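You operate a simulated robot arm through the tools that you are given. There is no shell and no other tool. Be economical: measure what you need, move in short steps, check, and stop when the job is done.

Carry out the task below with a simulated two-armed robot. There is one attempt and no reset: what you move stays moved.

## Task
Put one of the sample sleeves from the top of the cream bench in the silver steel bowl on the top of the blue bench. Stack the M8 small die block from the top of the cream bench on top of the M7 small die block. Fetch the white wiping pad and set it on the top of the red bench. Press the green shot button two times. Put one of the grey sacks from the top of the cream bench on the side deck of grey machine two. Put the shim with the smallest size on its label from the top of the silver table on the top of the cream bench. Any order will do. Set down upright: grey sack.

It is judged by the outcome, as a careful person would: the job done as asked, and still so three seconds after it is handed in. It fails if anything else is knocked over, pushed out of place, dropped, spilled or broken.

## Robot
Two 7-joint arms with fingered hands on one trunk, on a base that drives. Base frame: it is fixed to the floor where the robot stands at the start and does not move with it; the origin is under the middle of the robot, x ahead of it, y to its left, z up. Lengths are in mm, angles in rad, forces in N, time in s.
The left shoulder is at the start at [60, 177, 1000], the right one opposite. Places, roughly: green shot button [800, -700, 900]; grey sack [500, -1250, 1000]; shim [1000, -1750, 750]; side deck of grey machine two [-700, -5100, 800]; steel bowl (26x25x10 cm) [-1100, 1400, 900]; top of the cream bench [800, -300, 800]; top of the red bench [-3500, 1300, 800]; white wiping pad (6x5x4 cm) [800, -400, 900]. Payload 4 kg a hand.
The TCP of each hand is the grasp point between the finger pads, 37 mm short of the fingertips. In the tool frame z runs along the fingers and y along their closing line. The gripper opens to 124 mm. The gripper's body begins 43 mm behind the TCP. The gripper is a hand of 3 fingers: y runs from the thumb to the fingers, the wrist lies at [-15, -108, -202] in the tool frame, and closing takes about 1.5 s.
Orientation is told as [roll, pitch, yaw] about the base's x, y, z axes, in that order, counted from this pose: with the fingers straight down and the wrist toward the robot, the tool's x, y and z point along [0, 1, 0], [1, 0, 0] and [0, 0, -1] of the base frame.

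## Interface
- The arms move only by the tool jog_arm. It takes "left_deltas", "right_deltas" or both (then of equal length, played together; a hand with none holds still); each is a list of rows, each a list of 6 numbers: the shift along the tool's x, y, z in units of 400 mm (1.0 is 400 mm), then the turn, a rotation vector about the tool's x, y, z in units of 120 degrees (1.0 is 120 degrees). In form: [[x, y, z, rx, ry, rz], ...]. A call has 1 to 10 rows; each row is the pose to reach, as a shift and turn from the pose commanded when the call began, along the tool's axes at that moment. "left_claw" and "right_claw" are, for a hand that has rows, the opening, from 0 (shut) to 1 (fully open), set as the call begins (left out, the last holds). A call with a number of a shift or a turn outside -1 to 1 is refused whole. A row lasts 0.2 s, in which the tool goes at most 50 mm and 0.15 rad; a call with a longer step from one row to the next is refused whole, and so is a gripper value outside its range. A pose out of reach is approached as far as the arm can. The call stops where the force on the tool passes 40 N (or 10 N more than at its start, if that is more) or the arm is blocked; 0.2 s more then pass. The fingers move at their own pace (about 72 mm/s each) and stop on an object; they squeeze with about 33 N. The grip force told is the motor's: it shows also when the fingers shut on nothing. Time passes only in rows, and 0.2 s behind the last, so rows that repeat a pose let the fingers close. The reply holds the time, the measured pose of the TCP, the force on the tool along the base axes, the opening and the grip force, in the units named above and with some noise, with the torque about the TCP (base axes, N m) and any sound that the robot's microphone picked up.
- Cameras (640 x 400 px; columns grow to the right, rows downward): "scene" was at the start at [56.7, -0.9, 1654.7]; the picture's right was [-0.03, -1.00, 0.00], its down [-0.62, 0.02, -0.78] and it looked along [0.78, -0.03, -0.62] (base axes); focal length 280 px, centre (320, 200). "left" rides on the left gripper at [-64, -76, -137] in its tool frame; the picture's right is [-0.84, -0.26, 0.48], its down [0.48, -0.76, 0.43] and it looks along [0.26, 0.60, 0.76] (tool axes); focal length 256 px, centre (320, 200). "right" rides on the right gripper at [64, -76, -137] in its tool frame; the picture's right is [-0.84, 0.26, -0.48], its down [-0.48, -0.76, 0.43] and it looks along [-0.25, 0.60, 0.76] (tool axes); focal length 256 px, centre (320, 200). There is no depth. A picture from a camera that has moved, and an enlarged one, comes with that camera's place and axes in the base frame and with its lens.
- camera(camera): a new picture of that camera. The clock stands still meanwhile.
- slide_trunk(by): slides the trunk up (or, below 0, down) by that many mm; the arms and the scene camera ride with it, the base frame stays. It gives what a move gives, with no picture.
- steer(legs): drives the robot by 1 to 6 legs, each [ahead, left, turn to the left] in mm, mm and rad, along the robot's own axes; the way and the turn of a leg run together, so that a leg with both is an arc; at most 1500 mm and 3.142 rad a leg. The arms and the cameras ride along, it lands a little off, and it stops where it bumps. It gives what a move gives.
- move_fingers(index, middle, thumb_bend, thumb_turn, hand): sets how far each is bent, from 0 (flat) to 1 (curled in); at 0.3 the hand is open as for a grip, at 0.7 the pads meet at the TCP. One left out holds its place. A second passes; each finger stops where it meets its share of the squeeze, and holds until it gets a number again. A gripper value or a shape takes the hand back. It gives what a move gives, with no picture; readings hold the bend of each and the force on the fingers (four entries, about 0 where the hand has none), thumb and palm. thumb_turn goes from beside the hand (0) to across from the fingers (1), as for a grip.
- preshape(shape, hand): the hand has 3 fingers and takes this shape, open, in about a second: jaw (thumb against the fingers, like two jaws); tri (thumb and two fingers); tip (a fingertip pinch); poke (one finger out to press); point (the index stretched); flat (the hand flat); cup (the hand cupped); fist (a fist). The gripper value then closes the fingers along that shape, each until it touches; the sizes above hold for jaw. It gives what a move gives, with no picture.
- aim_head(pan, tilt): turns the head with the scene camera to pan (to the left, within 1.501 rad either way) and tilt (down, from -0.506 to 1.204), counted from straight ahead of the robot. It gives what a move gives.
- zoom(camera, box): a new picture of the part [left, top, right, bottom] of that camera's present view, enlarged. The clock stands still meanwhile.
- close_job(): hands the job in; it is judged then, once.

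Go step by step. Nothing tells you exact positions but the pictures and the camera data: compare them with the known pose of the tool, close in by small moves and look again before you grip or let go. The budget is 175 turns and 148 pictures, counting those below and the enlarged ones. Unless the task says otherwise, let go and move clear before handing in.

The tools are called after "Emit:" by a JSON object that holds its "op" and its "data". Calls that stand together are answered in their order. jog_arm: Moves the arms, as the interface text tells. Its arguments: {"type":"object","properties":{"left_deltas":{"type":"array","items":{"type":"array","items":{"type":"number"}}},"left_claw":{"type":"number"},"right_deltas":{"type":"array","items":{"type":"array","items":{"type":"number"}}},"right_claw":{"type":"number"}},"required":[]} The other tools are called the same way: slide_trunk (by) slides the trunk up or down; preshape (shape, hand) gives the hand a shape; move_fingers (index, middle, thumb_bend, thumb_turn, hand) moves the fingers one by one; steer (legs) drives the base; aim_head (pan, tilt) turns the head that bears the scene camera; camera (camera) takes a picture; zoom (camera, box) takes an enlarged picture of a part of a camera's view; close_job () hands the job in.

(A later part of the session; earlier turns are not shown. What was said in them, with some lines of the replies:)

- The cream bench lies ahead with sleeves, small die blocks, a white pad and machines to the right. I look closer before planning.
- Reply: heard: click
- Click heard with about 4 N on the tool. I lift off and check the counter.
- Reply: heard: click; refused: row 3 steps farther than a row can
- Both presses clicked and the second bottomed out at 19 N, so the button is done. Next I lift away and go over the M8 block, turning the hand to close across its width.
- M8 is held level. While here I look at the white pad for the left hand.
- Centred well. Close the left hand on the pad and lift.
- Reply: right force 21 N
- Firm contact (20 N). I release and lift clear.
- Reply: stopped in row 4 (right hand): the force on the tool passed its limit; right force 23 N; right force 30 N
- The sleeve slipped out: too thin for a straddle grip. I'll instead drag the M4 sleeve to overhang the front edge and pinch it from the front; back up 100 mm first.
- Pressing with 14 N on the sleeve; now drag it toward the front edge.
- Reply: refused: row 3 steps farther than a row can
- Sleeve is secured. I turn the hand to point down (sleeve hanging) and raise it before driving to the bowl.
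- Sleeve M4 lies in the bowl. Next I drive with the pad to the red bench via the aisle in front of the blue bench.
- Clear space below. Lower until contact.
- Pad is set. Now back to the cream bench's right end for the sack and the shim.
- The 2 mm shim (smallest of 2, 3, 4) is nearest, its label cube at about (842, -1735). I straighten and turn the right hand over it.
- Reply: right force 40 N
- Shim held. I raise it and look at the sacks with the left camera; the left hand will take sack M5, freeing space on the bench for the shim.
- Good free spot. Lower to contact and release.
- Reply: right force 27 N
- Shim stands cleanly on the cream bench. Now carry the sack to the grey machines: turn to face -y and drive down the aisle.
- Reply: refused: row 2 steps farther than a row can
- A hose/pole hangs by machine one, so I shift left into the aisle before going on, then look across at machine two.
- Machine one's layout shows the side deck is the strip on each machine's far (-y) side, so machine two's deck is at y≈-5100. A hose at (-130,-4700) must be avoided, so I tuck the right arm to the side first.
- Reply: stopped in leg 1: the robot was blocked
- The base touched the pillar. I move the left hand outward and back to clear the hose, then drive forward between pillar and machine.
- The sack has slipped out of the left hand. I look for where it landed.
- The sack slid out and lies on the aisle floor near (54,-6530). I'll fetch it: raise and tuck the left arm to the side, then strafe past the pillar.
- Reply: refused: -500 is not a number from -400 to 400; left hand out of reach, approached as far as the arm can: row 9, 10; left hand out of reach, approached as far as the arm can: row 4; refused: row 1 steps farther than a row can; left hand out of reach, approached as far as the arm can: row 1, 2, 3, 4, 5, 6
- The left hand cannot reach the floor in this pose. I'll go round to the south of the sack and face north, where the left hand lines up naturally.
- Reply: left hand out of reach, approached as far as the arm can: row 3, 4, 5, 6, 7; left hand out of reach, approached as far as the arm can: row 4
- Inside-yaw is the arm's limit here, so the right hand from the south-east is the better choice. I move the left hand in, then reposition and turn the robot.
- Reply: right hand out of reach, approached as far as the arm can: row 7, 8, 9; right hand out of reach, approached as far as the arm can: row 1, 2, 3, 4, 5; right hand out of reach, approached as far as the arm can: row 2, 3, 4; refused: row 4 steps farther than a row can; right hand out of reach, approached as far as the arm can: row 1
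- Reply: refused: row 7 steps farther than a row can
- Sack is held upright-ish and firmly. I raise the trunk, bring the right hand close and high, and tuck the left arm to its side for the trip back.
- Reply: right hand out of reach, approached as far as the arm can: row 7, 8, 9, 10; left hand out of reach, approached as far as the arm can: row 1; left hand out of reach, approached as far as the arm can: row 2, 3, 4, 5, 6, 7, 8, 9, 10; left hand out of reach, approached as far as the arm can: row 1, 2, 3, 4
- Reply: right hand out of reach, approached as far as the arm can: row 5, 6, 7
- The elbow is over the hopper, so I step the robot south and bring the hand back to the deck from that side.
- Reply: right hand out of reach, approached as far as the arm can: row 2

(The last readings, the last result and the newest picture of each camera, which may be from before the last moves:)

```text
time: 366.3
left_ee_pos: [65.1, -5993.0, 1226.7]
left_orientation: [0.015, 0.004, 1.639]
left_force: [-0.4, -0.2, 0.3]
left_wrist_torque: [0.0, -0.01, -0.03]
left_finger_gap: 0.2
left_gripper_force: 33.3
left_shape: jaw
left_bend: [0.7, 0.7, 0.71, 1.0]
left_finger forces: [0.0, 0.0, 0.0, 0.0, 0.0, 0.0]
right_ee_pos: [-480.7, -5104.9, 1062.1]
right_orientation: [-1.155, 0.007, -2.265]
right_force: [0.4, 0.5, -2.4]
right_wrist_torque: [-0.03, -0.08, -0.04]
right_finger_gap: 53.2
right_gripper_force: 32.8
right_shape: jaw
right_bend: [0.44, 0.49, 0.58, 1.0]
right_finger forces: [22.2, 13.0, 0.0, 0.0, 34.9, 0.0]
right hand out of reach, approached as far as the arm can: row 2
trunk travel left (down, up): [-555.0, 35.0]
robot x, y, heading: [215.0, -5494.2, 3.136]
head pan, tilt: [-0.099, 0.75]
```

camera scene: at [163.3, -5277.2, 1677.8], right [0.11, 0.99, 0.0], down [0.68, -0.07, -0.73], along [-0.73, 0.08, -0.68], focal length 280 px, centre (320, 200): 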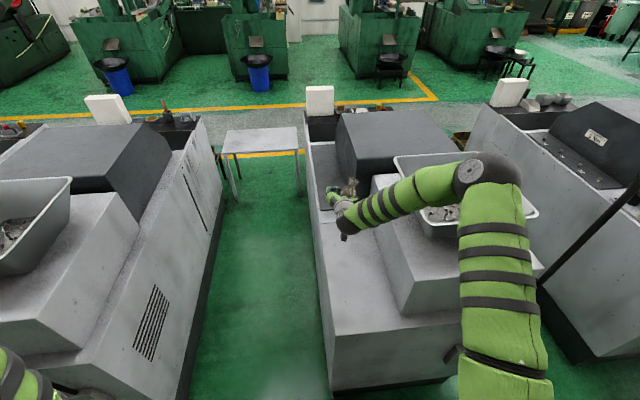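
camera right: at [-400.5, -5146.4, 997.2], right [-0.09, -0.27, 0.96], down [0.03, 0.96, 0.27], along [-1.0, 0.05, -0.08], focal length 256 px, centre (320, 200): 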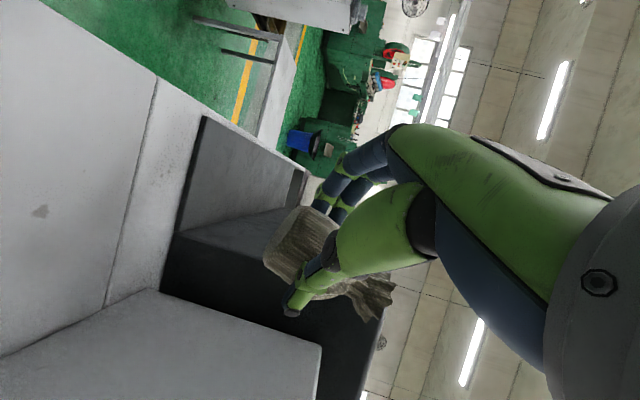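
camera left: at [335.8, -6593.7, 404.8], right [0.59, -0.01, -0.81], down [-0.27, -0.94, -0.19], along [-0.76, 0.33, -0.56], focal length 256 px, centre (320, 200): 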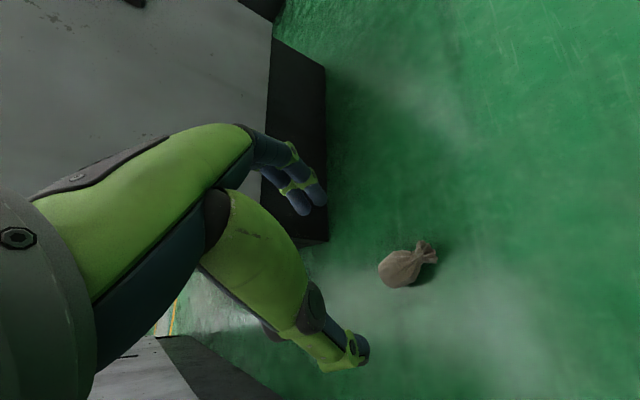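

Emit:
{"op": "jog_arm", "data": {"right_deltas": [[0.08, 0, 0.036, 0, 0, 0], [0.16, 0, 0.071, 0, 0, 0], [0.24, 0, 0.107, 0, 0, 0], [0.29, 0, 0.129, 0, 0, 0]]}}

```text
time: 367.3
left_ee_pos: [63.6, -5992.1, 1226.6]
left_orientation: [0.015, 0.004, 1.637]
left_force: [0.1, 0.7, -0.2]
left_wrist_torque: [0.04, 0.0, 0.0]
left_finger_gap: 0.0
left_gripper_force: 33.2
left_shape: jaw
left_bend: [0.7, 0.7, 0.71, 1.0]
left_finger forces: [0.0, 0.0, 0.0, 0.0, 0.1, 0.0]
right_ee_pos: [-478.2, -5099.9, 938.1]
right_orientation: [-1.149, 0.009, -2.261]
right_force: [-0.5, -0.6, -2.7]
right_wrist_torque: [-0.03, -0.01, 0.02]
right_finger_gap: 52.9
right_gripper_force: 32.3
right_shape: jaw
right_bend: [0.44, 0.49, 0.58, 1.0]
right_finger forces: [22.3, 12.8, 0.1, 0.0, 34.6, 0.1]
right hand out of reach, approached as far as the arm can: row 4
trunk travel left (down, up): [-555.0, 35.0]
robot x, y, heading: [214.1, -5498.3, 3.133]
head pan, tilt: [-0.099, 0.75]
```

Emit:
{"op": "camera", "data": {"camera": "scene"}}

```text
2 pictures are left
camera scene: at [161.7, -5489.3, 1678.0], right [0.11, 0.99, 0.0], down [0.68, -0.07, -0.73], along [-0.73, 0.08, -0.68], focal length 280 px, centre (320, 200)
```

scene: 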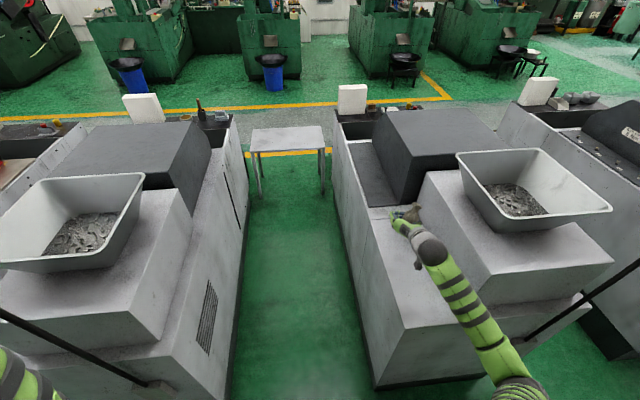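

Emit:
{"op": "slide_trunk", "data": {"by": -25}}

Emit:
{"op": "slide_trunk", "data": {"by": -10}}

```text
time: 368.0
left_ee_pos: [65.2, -5993.0, 1201.0]
left_orientation: [0.015, 0.003, 1.64]
left_force: [-0.6, -0.2, -0.4]
left_wrist_torque: [0.01, -0.03, 0.0]
left_finger_gap: 0.0
left_gripper_force: 32.9
left_shape: jaw
left_bend: [0.7, 0.7, 0.71, 1.0]
left_finger forces: [0.1, 0.0, 0.1, 0.0, 0.0, 0.0]
right_ee_pos: [-479.2, -5098.6, 913.4]
right_orientation: [-1.145, 0.008, -2.257]
right_force: [-0.3, -0.1, -3.0]
right_wrist_torque: [-0.03, -0.06, -0.03]
right_finger_gap: 53.1
right_gripper_force: 33.3
right_shape: jaw
right_bend: [0.44, 0.49, 0.58, 1.0]
right_finger forces: [22.3, 12.7, 0.0, 0.1, 34.6, 0.0]
trunk travel left (down, up): [-530.0, 60.0]
robot x, y, heading: [213.4, -5502.4, 3.137]
head pan, tilt: [-0.099, 0.75]
```

```text
time: 368.6
left_ee_pos: [65.8, -5993.7, 1191.1]
left_orientation: [0.015, 0.003, 1.639]
left_force: [0.9, -0.3, -0.2]
left_wrist_torque: [0.01, 0.0, 0.0]
left_finger_gap: 0.1
left_gripper_force: 33.0
left_shape: jaw
left_bend: [0.7, 0.7, 0.71, 1.0]
left_finger forces: [0.0, 0.0, 0.1, 0.1, 0.0, 0.0]
right_ee_pos: [-477.4, -5099.9, 903.1]
right_orientation: [-1.147, 0.007, -2.259]
right_force: [0.5, -0.3, -1.9]
right_wrist_torque: [-0.04, -0.1, 0.02]
right_finger_gap: 53.1
right_gripper_force: 32.9
right_shape: jaw
right_bend: [0.44, 0.49, 0.58, 1.0]
right_finger forces: [22.3, 12.7, 0.1, 0.1, 34.6, 0.0]
trunk travel left (down, up): [-520.0, 70.0]
robot x, y, heading: [214.1, -5500.3, 3.134]
head pan, tilt: [-0.099, 0.75]
```

Emit:
{"op": "slide_trunk", "data": {"by": -6}}

Emit:
{"op": "slide_trunk", "data": {"by": -5}}

Emit:
{"op": "zoom", "data": {"camera": "scene", "box": [370, 180, 470, 280]}}

```text
time: 369.1
left_ee_pos: [64.7, -5993.2, 1185.3]
left_orientation: [0.017, 0.005, 1.638]
left_force: [0.7, 0.6, 0.5]
left_wrist_torque: [0.01, 0.02, 0.03]
left_finger_gap: 0.0
left_gripper_force: 32.6
left_shape: jaw
left_bend: [0.7, 0.7, 0.71, 1.0]
left_finger forces: [0.0, 0.0, 0.1, 0.0, 0.0, 0.0]
right_ee_pos: [-479.0, -5100.1, 897.7]
right_orientation: [-1.148, 0.006, -2.26]
right_force: [-0.1, -0.3, -3.0]
right_wrist_torque: [-0.06, -0.07, 0.02]
right_finger_gap: 53.0
right_gripper_force: 33.0
right_shape: jaw
right_bend: [0.44, 0.49, 0.58, 1.0]
right_finger forces: [22.3, 12.7, 0.0, 0.0, 34.6, 0.1]
trunk travel left (down, up): [-514.0, 76.0]
robot x, y, heading: [213.9, -5499.0, 3.134]
head pan, tilt: [-0.099, 0.75]
```

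```text
time: 369.6
left_ee_pos: [63.9, -5993.4, 1179.9]
left_orientation: [0.016, 0.005, 1.641]
left_force: [0.6, 0.0, 0.8]
left_wrist_torque: [0.01, 0.03, 0.03]
left_finger_gap: 0.2
left_gripper_force: 33.1
left_shape: jaw
left_bend: [0.7, 0.7, 0.71, 1.0]
left_finger forces: [0.0, 0.0, 0.0, 0.0, 0.0, 0.0]
right_ee_pos: [-479.5, -5099.4, 891.7]
right_orientation: [-1.147, 0.008, -2.258]
right_force: [-0.3, 0.0, -2.8]
right_wrist_torque: [-0.05, -0.04, -0.03]
right_finger_gap: 53.0
right_gripper_force: 32.7
right_shape: jaw
right_bend: [0.44, 0.49, 0.58, 1.0]
right_finger forces: [22.2, 12.7, 0.1, 0.0, 34.7, 0.0]
trunk travel left (down, up): [-509.0, 81.0]
robot x, y, heading: [213.3, -5495.6, 3.136]
head pan, tilt: [-0.099, 0.75]
```

```text
4.00 times, centred on (420, 230) of scene
camera zoom: at [161.7, -5489.1, 1631.8], right [0.11, 0.99, 0.0], down [0.68, -0.07, -0.73], along [-0.73, 0.08, -0.68], focal length 1120 px, centre (-80, 80)
```

zoom: 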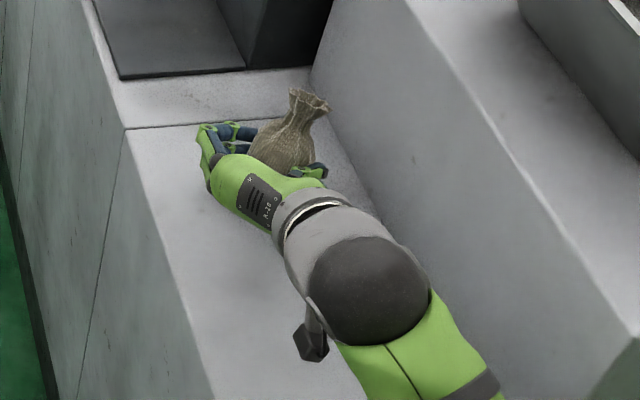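

Emit:
{"op": "jog_arm", "data": {"right_deltas": [[0.013, 0.039, -0.029, 0, 0, 0], [0.013, 0.039, -0.029, 0, 0, 0]]}}

Emit:
{"op": "slide_trunk", "data": {"by": -8}}

Emit:
{"op": "slide_trunk", "data": {"by": -6}}

Emit:
{"op": "slide_trunk", "data": {"by": -6}}

```text
time: 370.2
left_ee_pos: [64.0, -5993.6, 1180.3]
left_orientation: [0.016, 0.004, 1.64]
left_force: [0.1, 0.3, 0.3]
left_wrist_torque: [0.02, -0.03, -0.02]
left_finger_gap: 0.0
left_gripper_force: 32.6
left_shape: jaw
left_bend: [0.7, 0.7, 0.71, 1.0]
left_finger forces: [0.0, 0.0, 0.0, 0.0, 0.1, 0.0]
right_ee_pos: [-480.3, -5111.7, 897.7]
right_orientation: [-1.141, 0.008, -2.249]
right_force: [0.6, 0.6, -3.0]
right_wrist_torque: [-0.02, -0.05, -0.03]
right_finger_gap: 53.1
right_gripper_force: 32.9
right_shape: jaw
right_bend: [0.44, 0.49, 0.58, 1.0]
right_finger forces: [22.3, 12.7, 0.0, 0.0, 34.6, 0.0]
right hand out of reach, approached as far as the arm can: row 1, 2
trunk travel left (down, up): [-509.0, 81.0]
robot x, y, heading: [216.8, -5499.0, 3.142]
head pan, tilt: [-0.099, 0.75]
```

```text
time: 370.8
left_ee_pos: [64.7, -5992.9, 1171.8]
left_orientation: [0.015, 0.004, 1.639]
left_force: [-0.2, 0.2, -0.3]
left_wrist_torque: [-0.02, 0.0, -0.01]
left_finger_gap: 0.0
left_gripper_force: 32.8
left_shape: jaw
left_bend: [0.7, 0.7, 0.71, 1.0]
left_finger forces: [0.1, 0.0, 0.0, 0.0, 0.0, 0.1]
right_ee_pos: [-480.2, -5111.3, 890.7]
right_orientation: [-1.14, 0.01, -2.25]
right_force: [-0.3, -0.2, -2.4]
right_wrist_torque: [0.0, -0.12, 0.0]
right_finger_gap: 53.2
right_gripper_force: 32.9
right_shape: jaw
right_bend: [0.44, 0.49, 0.58, 1.0]
right_finger forces: [22.3, 12.7, 0.0, 0.0, 34.6, 0.0]
trunk travel left (down, up): [-501.0, 89.0]
robot x, y, heading: [214.8, -5498.7, 3.134]
head pan, tilt: [-0.099, 0.75]
```

```text
time: 371.4
left_ee_pos: [64.1, -5993.0, 1166.8]
left_orientation: [0.016, 0.005, 1.639]
left_force: [0.8, 0.2, 0.4]
left_wrist_torque: [0.02, -0.03, 0.02]
left_finger_gap: 0.0
left_gripper_force: 32.2
left_shape: jaw
left_bend: [0.7, 0.7, 0.71, 1.0]
left_finger forces: [0.0, 0.0, 0.0, 0.0, 0.0, 0.1]
right_ee_pos: [-479.9, -5111.0, 884.6]
right_orientation: [-1.14, 0.01, -2.249]
right_force: [0.3, 0.5, -2.5]
right_wrist_torque: [-0.04, -0.06, -0.02]
right_finger_gap: 53.1
right_gripper_force: 33.0
right_shape: jaw
right_bend: [0.44, 0.49, 0.58, 1.0]
right_finger forces: [22.3, 12.7, 0.1, 0.1, 34.5, 0.1]
trunk travel left (down, up): [-495.0, 95.0]
robot x, y, heading: [213.6, -5499.1, 3.137]
head pan, tilt: [-0.099, 0.75]
```

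```text
time: 371.9
left_ee_pos: [65.9, -5992.4, 1160.2]
left_orientation: [0.015, 0.002, 1.638]
left_force: [0.1, 0.9, 0.5]
left_wrist_torque: [0.01, -0.01, -0.02]
left_finger_gap: 0.0
left_gripper_force: 32.9
left_shape: jaw
left_bend: [0.7, 0.7, 0.71, 1.0]
left_finger forces: [0.0, 0.0, 0.0, 0.0, 0.0, 0.0]
right_ee_pos: [-479.5, -5112.2, 878.1]
right_orientation: [-1.141, 0.006, -2.251]
right_force: [0.1, -0.8, -2.8]
right_wrist_torque: [-0.06, -0.08, -0.01]
right_finger_gap: 53.2
right_gripper_force: 32.9
right_shape: jaw
right_bend: [0.44, 0.49, 0.58, 1.0]
right_finger forces: [22.3, 12.6, 0.0, 0.0, 34.7, 0.0]
trunk travel left (down, up): [-489.0, 101.0]
robot x, y, heading: [215.7, -5500.8, 3.129]
head pan, tilt: [-0.099, 0.75]
```

Emit:
{"op": "slide_trunk", "data": {"by": -6}}

Emit:
{"op": "slide_trunk", "data": {"by": -5}}

```text
time: 372.5
left_ee_pos: [64.5, -5993.9, 1155.6]
left_orientation: [0.016, 0.004, 1.638]
left_force: [-0.2, 0.8, 0.7]
left_wrist_torque: [-0.01, -0.01, 0.02]
left_finger_gap: 0.0
left_gripper_force: 32.6
left_shape: jaw
left_bend: [0.7, 0.7, 0.71, 1.0]
left_finger forces: [0.1, 0.0, 0.0, 0.0, 0.1, 0.1]
right_ee_pos: [-480.3, -5112.0, 873.0]
right_orientation: [-1.141, 0.011, -2.251]
right_force: [0.3, -0.5, -1.6]
right_wrist_torque: [-0.06, -0.1, 0.01]
right_finger_gap: 53.1
right_gripper_force: 33.1
right_shape: jaw
right_bend: [0.44, 0.49, 0.58, 1.0]
right_finger forces: [22.4, 12.7, 0.0, 0.0, 34.6, 0.1]
trunk travel left (down, up): [-483.0, 107.0]
robot x, y, heading: [217.1, -5500.6, 3.136]
head pan, tilt: [-0.099, 0.75]
```

```text
time: 373.0
left_ee_pos: [65.5, -5993.3, 1149.0]
left_orientation: [0.016, 0.004, 1.639]
left_force: [-0.6, -0.6, -0.9]
left_wrist_torque: [-0.01, 0.03, -0.02]
left_finger_gap: 0.0
left_gripper_force: 32.9
left_shape: jaw
left_bend: [0.7, 0.7, 0.71, 1.0]
left_finger forces: [0.0, 0.1, 0.0, 0.0, 0.0, 0.0]
right_ee_pos: [-479.6, -5111.0, 869.0]
right_orientation: [-1.143, 0.006, -2.247]
right_force: [1.2, -2.6, 5.2]
right_wrist_torque: [0.02, 0.1, 0.01]
right_finger_gap: 53.0
right_gripper_force: 33.2
right_shape: jaw
right_bend: [0.44, 0.49, 0.58, 1.0]
right_finger forces: [22.2, 14.1, 0.0, 0.0, 36.9, 0.0]
trunk travel left (down, up): [-478.0, 112.0]
robot x, y, heading: [213.2, -5501.7, 3.134]
head pan, tilt: [-0.099, 0.75]
```

Emit:
{"op": "jog_arm", "data": {"right_deltas": [[-0.006, 0, -0.002, 0, -0.03, 0], [-0.006, 0, -0.002, 0, -0.06, 0]]}}

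```text
time: 373.6
left_ee_pos: [65.2, -5994.0, 1148.0]
left_orientation: [0.016, 0.004, 1.64]
left_force: [0.6, 0.6, 0.2]
left_wrist_torque: [0.02, 0.0, -0.01]
left_finger_gap: 0.0
left_gripper_force: 33.0
left_shape: jaw
left_bend: [0.7, 0.7, 0.71, 1.0]
left_finger forces: [0.1, 0.0, 0.0, 0.0, 0.0, 0.0]
right_ee_pos: [-480.6, -5086.7, 884.8]
right_orientation: [-1.253, 0.01, -2.227]
right_force: [-0.2, -0.7, -2.5]
right_wrist_torque: [-0.04, -0.05, 0.0]
right_finger_gap: 53.1
right_gripper_force: 33.1
right_shape: jaw
right_bend: [0.44, 0.49, 0.58, 1.0]
right_finger forces: [22.1, 13.0, 0.1, 0.0, 34.9, 0.1]
right hand out of reach, approached as far as the arm can: row 1, 2
trunk travel left (down, up): [-478.0, 112.0]
robot x, y, heading: [214.2, -5499.1, 3.136]
head pan, tilt: [-0.099, 0.75]
```

Emit:
{"op": "slide_trunk", "data": {"by": -12}}

Emit:
{"op": "slide_trunk", "data": {"by": -4}}

Emit:
{"op": "slide_trunk", "data": {"by": -3}}

```text
time: 374.2
left_ee_pos: [64.4, -5994.1, 1137.6]
left_orientation: [0.015, 0.003, 1.639]
left_force: [0.8, 0.6, -0.3]
left_wrist_torque: [0.0, 0.0, 0.01]
left_finger_gap: 0.0
left_gripper_force: 32.7
left_shape: jaw
left_bend: [0.7, 0.7, 0.71, 1.0]
left_finger forces: [0.0, 0.1, 0.1, 0.0, 0.0, 0.0]
right_ee_pos: [-480.2, -5086.6, 872.0]
right_orientation: [-1.253, 0.011, -2.23]
right_force: [-0.3, 0.3, -3.0]
right_wrist_torque: [-0.01, -0.07, -0.02]
right_finger_gap: 52.7
right_gripper_force: 33.2
right_shape: jaw
right_bend: [0.44, 0.49, 0.58, 1.0]
right_finger forces: [22.2, 13.0, 0.0, 0.0, 35.0, 0.0]
trunk travel left (down, up): [-466.0, 124.0]
robot x, y, heading: [211.4, -5498.7, 3.128]
head pan, tilt: [-0.099, 0.75]
```

```text
time: 374.7
left_ee_pos: [65.7, -5993.1, 1132.9]
left_orientation: [0.016, 0.004, 1.639]
left_force: [0.3, 0.1, 0.2]
left_wrist_torque: [-0.01, -0.01, 0.02]
left_finger_gap: 0.0
left_gripper_force: 32.5
left_shape: jaw
left_bend: [0.7, 0.7, 0.71, 1.0]
left_finger forces: [0.0, 0.1, 0.0, 0.0, 0.0, 0.0]
right_ee_pos: [-480.3, -5086.9, 867.4]
right_orientation: [-1.253, 0.01, -2.228]
right_force: [-0.4, -0.1, -3.1]
right_wrist_torque: [-0.05, -0.06, 0.0]
right_finger_gap: 53.1
right_gripper_force: 33.1
right_shape: jaw
right_bend: [0.44, 0.49, 0.58, 1.0]
right_finger forces: [22.1, 13.1, 0.0, 0.1, 34.8, 0.0]
trunk travel left (down, up): [-462.0, 128.0]
robot x, y, heading: [214.5, -5499.4, 3.137]
head pan, tilt: [-0.099, 0.75]
```

```text
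time: 375.3
left_ee_pos: [64.8, -5993.6, 1130.3]
left_orientation: [0.015, 0.003, 1.639]
left_force: [0.8, 0.0, 0.1]
left_wrist_torque: [-0.01, 0.01, -0.03]
left_finger_gap: 0.1
left_gripper_force: 32.7
left_shape: jaw
left_bend: [0.7, 0.7, 0.71, 1.0]
left_finger forces: [0.0, 0.0, 0.1, 0.0, 0.1, 0.0]
right_ee_pos: [-480.9, -5086.6, 866.4]
right_orientation: [-1.254, 0.01, -2.228]
right_force: [0.2, 0.1, -2.1]
right_wrist_torque: [0.03, -0.09, -0.01]
right_finger_gap: 52.7
right_gripper_force: 32.9
right_shape: jaw
right_bend: [0.44, 0.49, 0.58, 1.0]
right_finger forces: [22.0, 13.0, 0.0, 0.0, 35.0, 0.0]
trunk travel left (down, up): [-459.0, 131.0]
robot x, y, heading: [212.0, -5500.2, 3.137]
head pan, tilt: [-0.099, 0.75]
```

Emit:
{"op": "slide_trunk", "data": {"by": -3}}

Emit:
{"op": "slide_trunk", "data": {"by": -3}}

```text
time: 375.8
left_ee_pos: [66.0, -5992.8, 1127.3]
left_orientation: [0.016, 0.002, 1.638]
left_force: [-0.8, 0.4, 0.0]
left_wrist_torque: [-0.02, 0.0, 0.0]
left_finger_gap: 0.2
left_gripper_force: 33.4
left_shape: jaw
left_bend: [0.7, 0.7, 0.71, 1.0]
left_finger forces: [0.1, 0.0, 0.0, 0.1, 0.0, 0.1]
right_ee_pos: [-480.3, -5088.4, 864.5]
right_orientation: [-1.256, 0.011, -2.228]
right_force: [0.9, -1.9, 4.0]
right_wrist_torque: [0.03, 0.12, 0.04]
right_finger_gap: 52.7
right_gripper_force: 33.0
right_shape: jaw
right_bend: [0.44, 0.49, 0.58, 1.0]
right_finger forces: [22.1, 14.3, 0.1, 0.1, 36.7, 0.0]
trunk travel left (down, up): [-456.0, 134.0]
robot x, y, heading: [213.0, -5497.8, 3.133]
head pan, tilt: [-0.099, 0.75]
```

```text
time: 376.3
left_ee_pos: [66.4, -5992.9, 1124.5]
left_orientation: [0.017, 0.004, 1.639]
left_force: [0.6, -0.1, 0.7]
left_wrist_torque: [-0.01, 0.0, -0.01]
left_finger_gap: 0.1
left_gripper_force: 32.7
left_shape: jaw
left_bend: [0.7, 0.7, 0.71, 1.0]
left_finger forces: [0.1, 0.0, 0.0, 0.1, 0.1, 0.0]
right_ee_pos: [-480.3, -5087.9, 860.4]
right_orientation: [-1.253, 0.009, -2.227]
right_force: [1.5, -2.1, 8.6]
right_wrist_torque: [0.12, 0.24, 0.06]
right_finger_gap: 53.0
right_gripper_force: 33.4
right_shape: jaw
right_bend: [0.45, 0.49, 0.58, 1.0]
right_finger forces: [22.6, 14.5, 0.1, 0.0, 36.7, 0.0]
trunk travel left (down, up): [-453.0, 137.0]
robot x, y, heading: [214.4, -5500.2, 3.134]
head pan, tilt: [-0.099, 0.75]
```

Emit:
{"op": "move_fingers", "data": {"hand": "right", "index": 0.41, "middle": 0.46, "thumb_bend": 0.55}}

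Emit:
{"op": "move_fingers", "data": {"hand": "right", "index": 0.33, "middle": 0.36, "thumb_bend": 0.45}}

Emit:
{"op": "zoom", "data": {"camera": "scene", "box": [370, 150, 470, 250]}}

```text
time: 377.3
left_ee_pos: [65.7, -5992.5, 1124.1]
left_orientation: [0.016, 0.001, 1.638]
left_force: [0.7, -0.7, 0.1]
left_wrist_torque: [-0.02, 0.02, 0.02]
left_finger_gap: 0.1
left_gripper_force: 32.7
left_shape: jaw
left_bend: [0.7, 0.7, 0.71, 1.0]
left_finger forces: [0.1, 0.1, 0.0, 0.0, 0.1, 0.0]
right_ee_pos: [-479.6, -5086.8, 859.6]
right_orientation: [-1.253, 0.01, -2.229]
right_force: [0.4, -0.4, 0.6]
right_wrist_torque: [0.02, -0.02, -0.03]
right_finger_gap: 67.6
right_gripper_force: 0.1
right_shape: fingers
right_bend: [0.41, 0.46, 0.55, 1.0]
right_finger forces: [0.0, 0.0, 0.0, 0.1, 0.0, 0.0]
trunk travel left (down, up): [-453.0, 137.0]
robot x, y, heading: [214.3, -5499.4, 3.13]
head pan, tilt: [-0.099, 0.75]
```

```text
time: 378.3
left_ee_pos: [64.5, -5993.1, 1124.2]
left_orientation: [0.015, 0.005, 1.64]
left_force: [0.5, -0.4, 1.5]
left_wrist_torque: [0.0, -0.01, 0.03]
left_finger_gap: 0.0
left_gripper_force: 33.2
left_shape: jaw
left_bend: [0.7, 0.7, 0.71, 1.0]
left_finger forces: [0.0, 0.0, 0.0, 0.1, 0.0, 0.0]
right_ee_pos: [-480.6, -5088.6, 860.3]
right_orientation: [-1.254, 0.012, -2.229]
right_force: [-0.3, 0.2, 0.1]
right_wrist_torque: [-0.01, 0.01, -0.01]
right_finger_gap: 95.7
right_gripper_force: 0.0
right_shape: fingers
right_bend: [0.33, 0.36, 0.45, 1.0]
right_finger forces: [0.1, 0.0, 0.0, 0.1, 0.0, 0.0]
trunk travel left (down, up): [-453.0, 137.0]
robot x, y, heading: [213.2, -5498.7, 3.138]
head pan, tilt: [-0.099, 0.75]
```

```text
4.00 times, centred on (420, 200) of scene
camera zoom: at [161.8, -5489.2, 1575.8], right [0.11, 0.99, 0.0], down [0.68, -0.07, -0.73], along [-0.73, 0.08, -0.68], focal length 1120 px, centre (-80, 200)
```

zoom: 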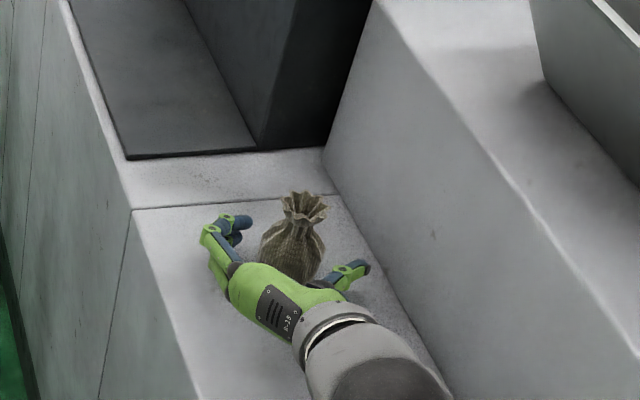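

The sack stands upright on the deck. I back the open hand out carefully along its own axis.

Emit:
{"op": "jog_arm", "data": {"right_deltas": [[0, 0, -0.02, 0, 0, 0], [0, 0, -0.04, 0, 0, 0]]}}

```text
time: 378.9
left_ee_pos: [66.1, -5994.1, 1124.4]
left_orientation: [0.016, 0.001, 1.64]
left_force: [-0.5, -0.1, 1.1]
left_wrist_torque: [-0.01, -0.01, 0.0]
left_finger_gap: 0.0
left_gripper_force: 32.9
left_shape: jaw
left_bend: [0.7, 0.7, 0.71, 1.0]
left_finger forces: [0.0, 0.1, 0.1, 0.0, 0.0, 0.1]
right_ee_pos: [-469.9, -5095.0, 865.0]
right_orientation: [-1.248, 0.01, -2.222]
right_force: [-0.2, -0.3, 0.2]
right_wrist_torque: [0.03, 0.03, -0.02]
right_finger_gap: 95.9
right_gripper_force: 0.0
right_shape: fingers
right_bend: [0.33, 0.36, 0.45, 1.0]
right_finger forces: [0.0, 0.0, 0.0, 0.0, 0.1, 0.0]
trunk travel left (down, up): [-453.0, 137.0]
robot x, y, heading: [213.6, -5498.4, 3.139]
head pan, tilt: [-0.099, 0.75]
```

Emit:
{"op": "jog_arm", "data": {"right_deltas": [[0, 0, -0.04, 0, 0, 0], [0, 0, -0.08, 0, 0, 0], [0, 0, -0.12, 0, 0, 0], [0, 0, -0.17, 0, 0, 0], [0, 0, -0.22, 0, 0, 0], [0, 0, -0.28, 0, 0, 0], [0, 0, -0.34, 0, 0, 0]]}}

```text
time: 380.5
left_ee_pos: [64.8, -5994.4, 1124.5]
left_orientation: [0.016, 0.004, 1.64]
left_force: [-0.6, 0.7, -0.7]
left_wrist_torque: [0.0, -0.02, 0.01]
left_finger_gap: 0.1
left_gripper_force: 33.2
left_shape: jaw
left_bend: [0.7, 0.7, 0.71, 1.0]
left_finger forces: [0.0, 0.1, 0.0, 0.0, 0.0, 0.1]
right_ee_pos: [-371.3, -5147.7, 930.1]
right_orientation: [-1.238, 0.014, -2.208]
right_force: [0.3, -0.2, -0.6]
right_wrist_torque: [-0.04, 0.0, 0.0]
right_finger_gap: 96.0
right_gripper_force: 0.1
right_shape: fingers
right_bend: [0.33, 0.36, 0.45, 1.0]
right_finger forces: [0.1, 0.0, 0.0, 0.1, 0.1, 0.1]
right hand out of reach, approached as far as the arm can: row 1, 2, 3, 4, 5, 6, 7
trunk travel left (down, up): [-453.0, 137.0]
robot x, y, heading: [213.8, -5500.6, 3.14]
head pan, tilt: [-0.099, 0.75]
```

Emit:
{"op": "slide_trunk", "data": {"by": 130}}

Emit:
{"op": "steer", "data": {"legs": [[0, 90, 0]]}}

```text
time: 382.1
left_ee_pos: [64.9, -5992.3, 1252.5]
left_orientation: [0.015, 0.004, 1.639]
left_force: [-0.2, 0.4, -0.1]
left_wrist_torque: [0.01, -0.01, -0.03]
left_finger_gap: 0.0
left_gripper_force: 32.8
left_shape: jaw
left_bend: [0.7, 0.7, 0.71, 1.0]
left_finger forces: [0.1, 0.1, 0.0, 0.1, 0.0, 0.0]
right_ee_pos: [-371.1, -5145.6, 1059.8]
right_orientation: [-1.236, 0.014, -2.21]
right_force: [0.1, -0.5, -0.7]
right_wrist_torque: [0.0, -0.01, 0.0]
right_finger_gap: 95.8
right_gripper_force: 0.0
right_shape: fingers
right_bend: [0.33, 0.36, 0.45, 1.0]
right_finger forces: [0.1, 0.0, 0.0, 0.0, 0.0, 0.1]
trunk travel left (down, up): [-583.0, 7.0]
robot x, y, heading: [214.8, -5500.1, 3.135]
head pan, tilt: [-0.099, 0.75]
```

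```text
time: 383.2
left_ee_pos: [64.3, -6084.0, 1254.1]
left_orientation: [0.016, 0.002, 1.635]
left_force: [-0.3, -1.0, -0.6]
left_wrist_torque: [0.06, 0.0, 0.04]
left_finger_gap: 0.0
left_gripper_force: 33.2
left_shape: jaw
left_bend: [0.7, 0.7, 0.71, 1.0]
left_finger forces: [0.0, 0.0, 0.0, 0.0, 0.0, 0.1]
right_ee_pos: [-371.5, -5237.8, 1060.3]
right_orientation: [-1.239, 0.014, -2.209]
right_force: [0.8, -0.4, -0.3]
right_wrist_torque: [-0.02, 0.02, -0.01]
right_finger_gap: 95.9
right_gripper_force: 0.1
right_shape: fingers
right_bend: [0.33, 0.36, 0.45, 1.0]
right_finger forces: [0.0, 0.0, 0.0, 0.1, 0.0, 0.0]
trunk travel left (down, up): [-583.0, 7.0]
robot x, y, heading: [210.9, -5587.3, 3.134]
head pan, tilt: [-0.099, 0.75]
```

The hand is clear of the deck and all six items are placed or pressed, so I hand the job in.

Emit:
{"op": "close_job", "data": {}}

```text
The job is handed in.
```

I've handed the job in with all six parts done, but I dropped the sack on the way and a few points are unconfirmed.

- **Sample sleeve:** the M4 sleeve is in the steel bowl.
- **Die blocks:** M8 is stacked on M7.
- **White pad:** it is on the red bench.
- **Green shot button:** I pressed it twice and heard a click each time. The counter still read 0 after the first press and while I held the second; I didn't check it after letting go.
- **Shim:** the 2 mm one, the smallest of the three, is on the cream bench.
- **Grey sack:** the M5 sack slipped out of the left hand and fell to the floor. I picked it up again and set it down upright on machine two. I took the light ledge along its far side to be the side deck, placing it about 200 mm from the position you gave.

I had no pictures left after opening the hand, so I couldn't check the sack by camera as the hand backed out. I felt no contact while pulling away.
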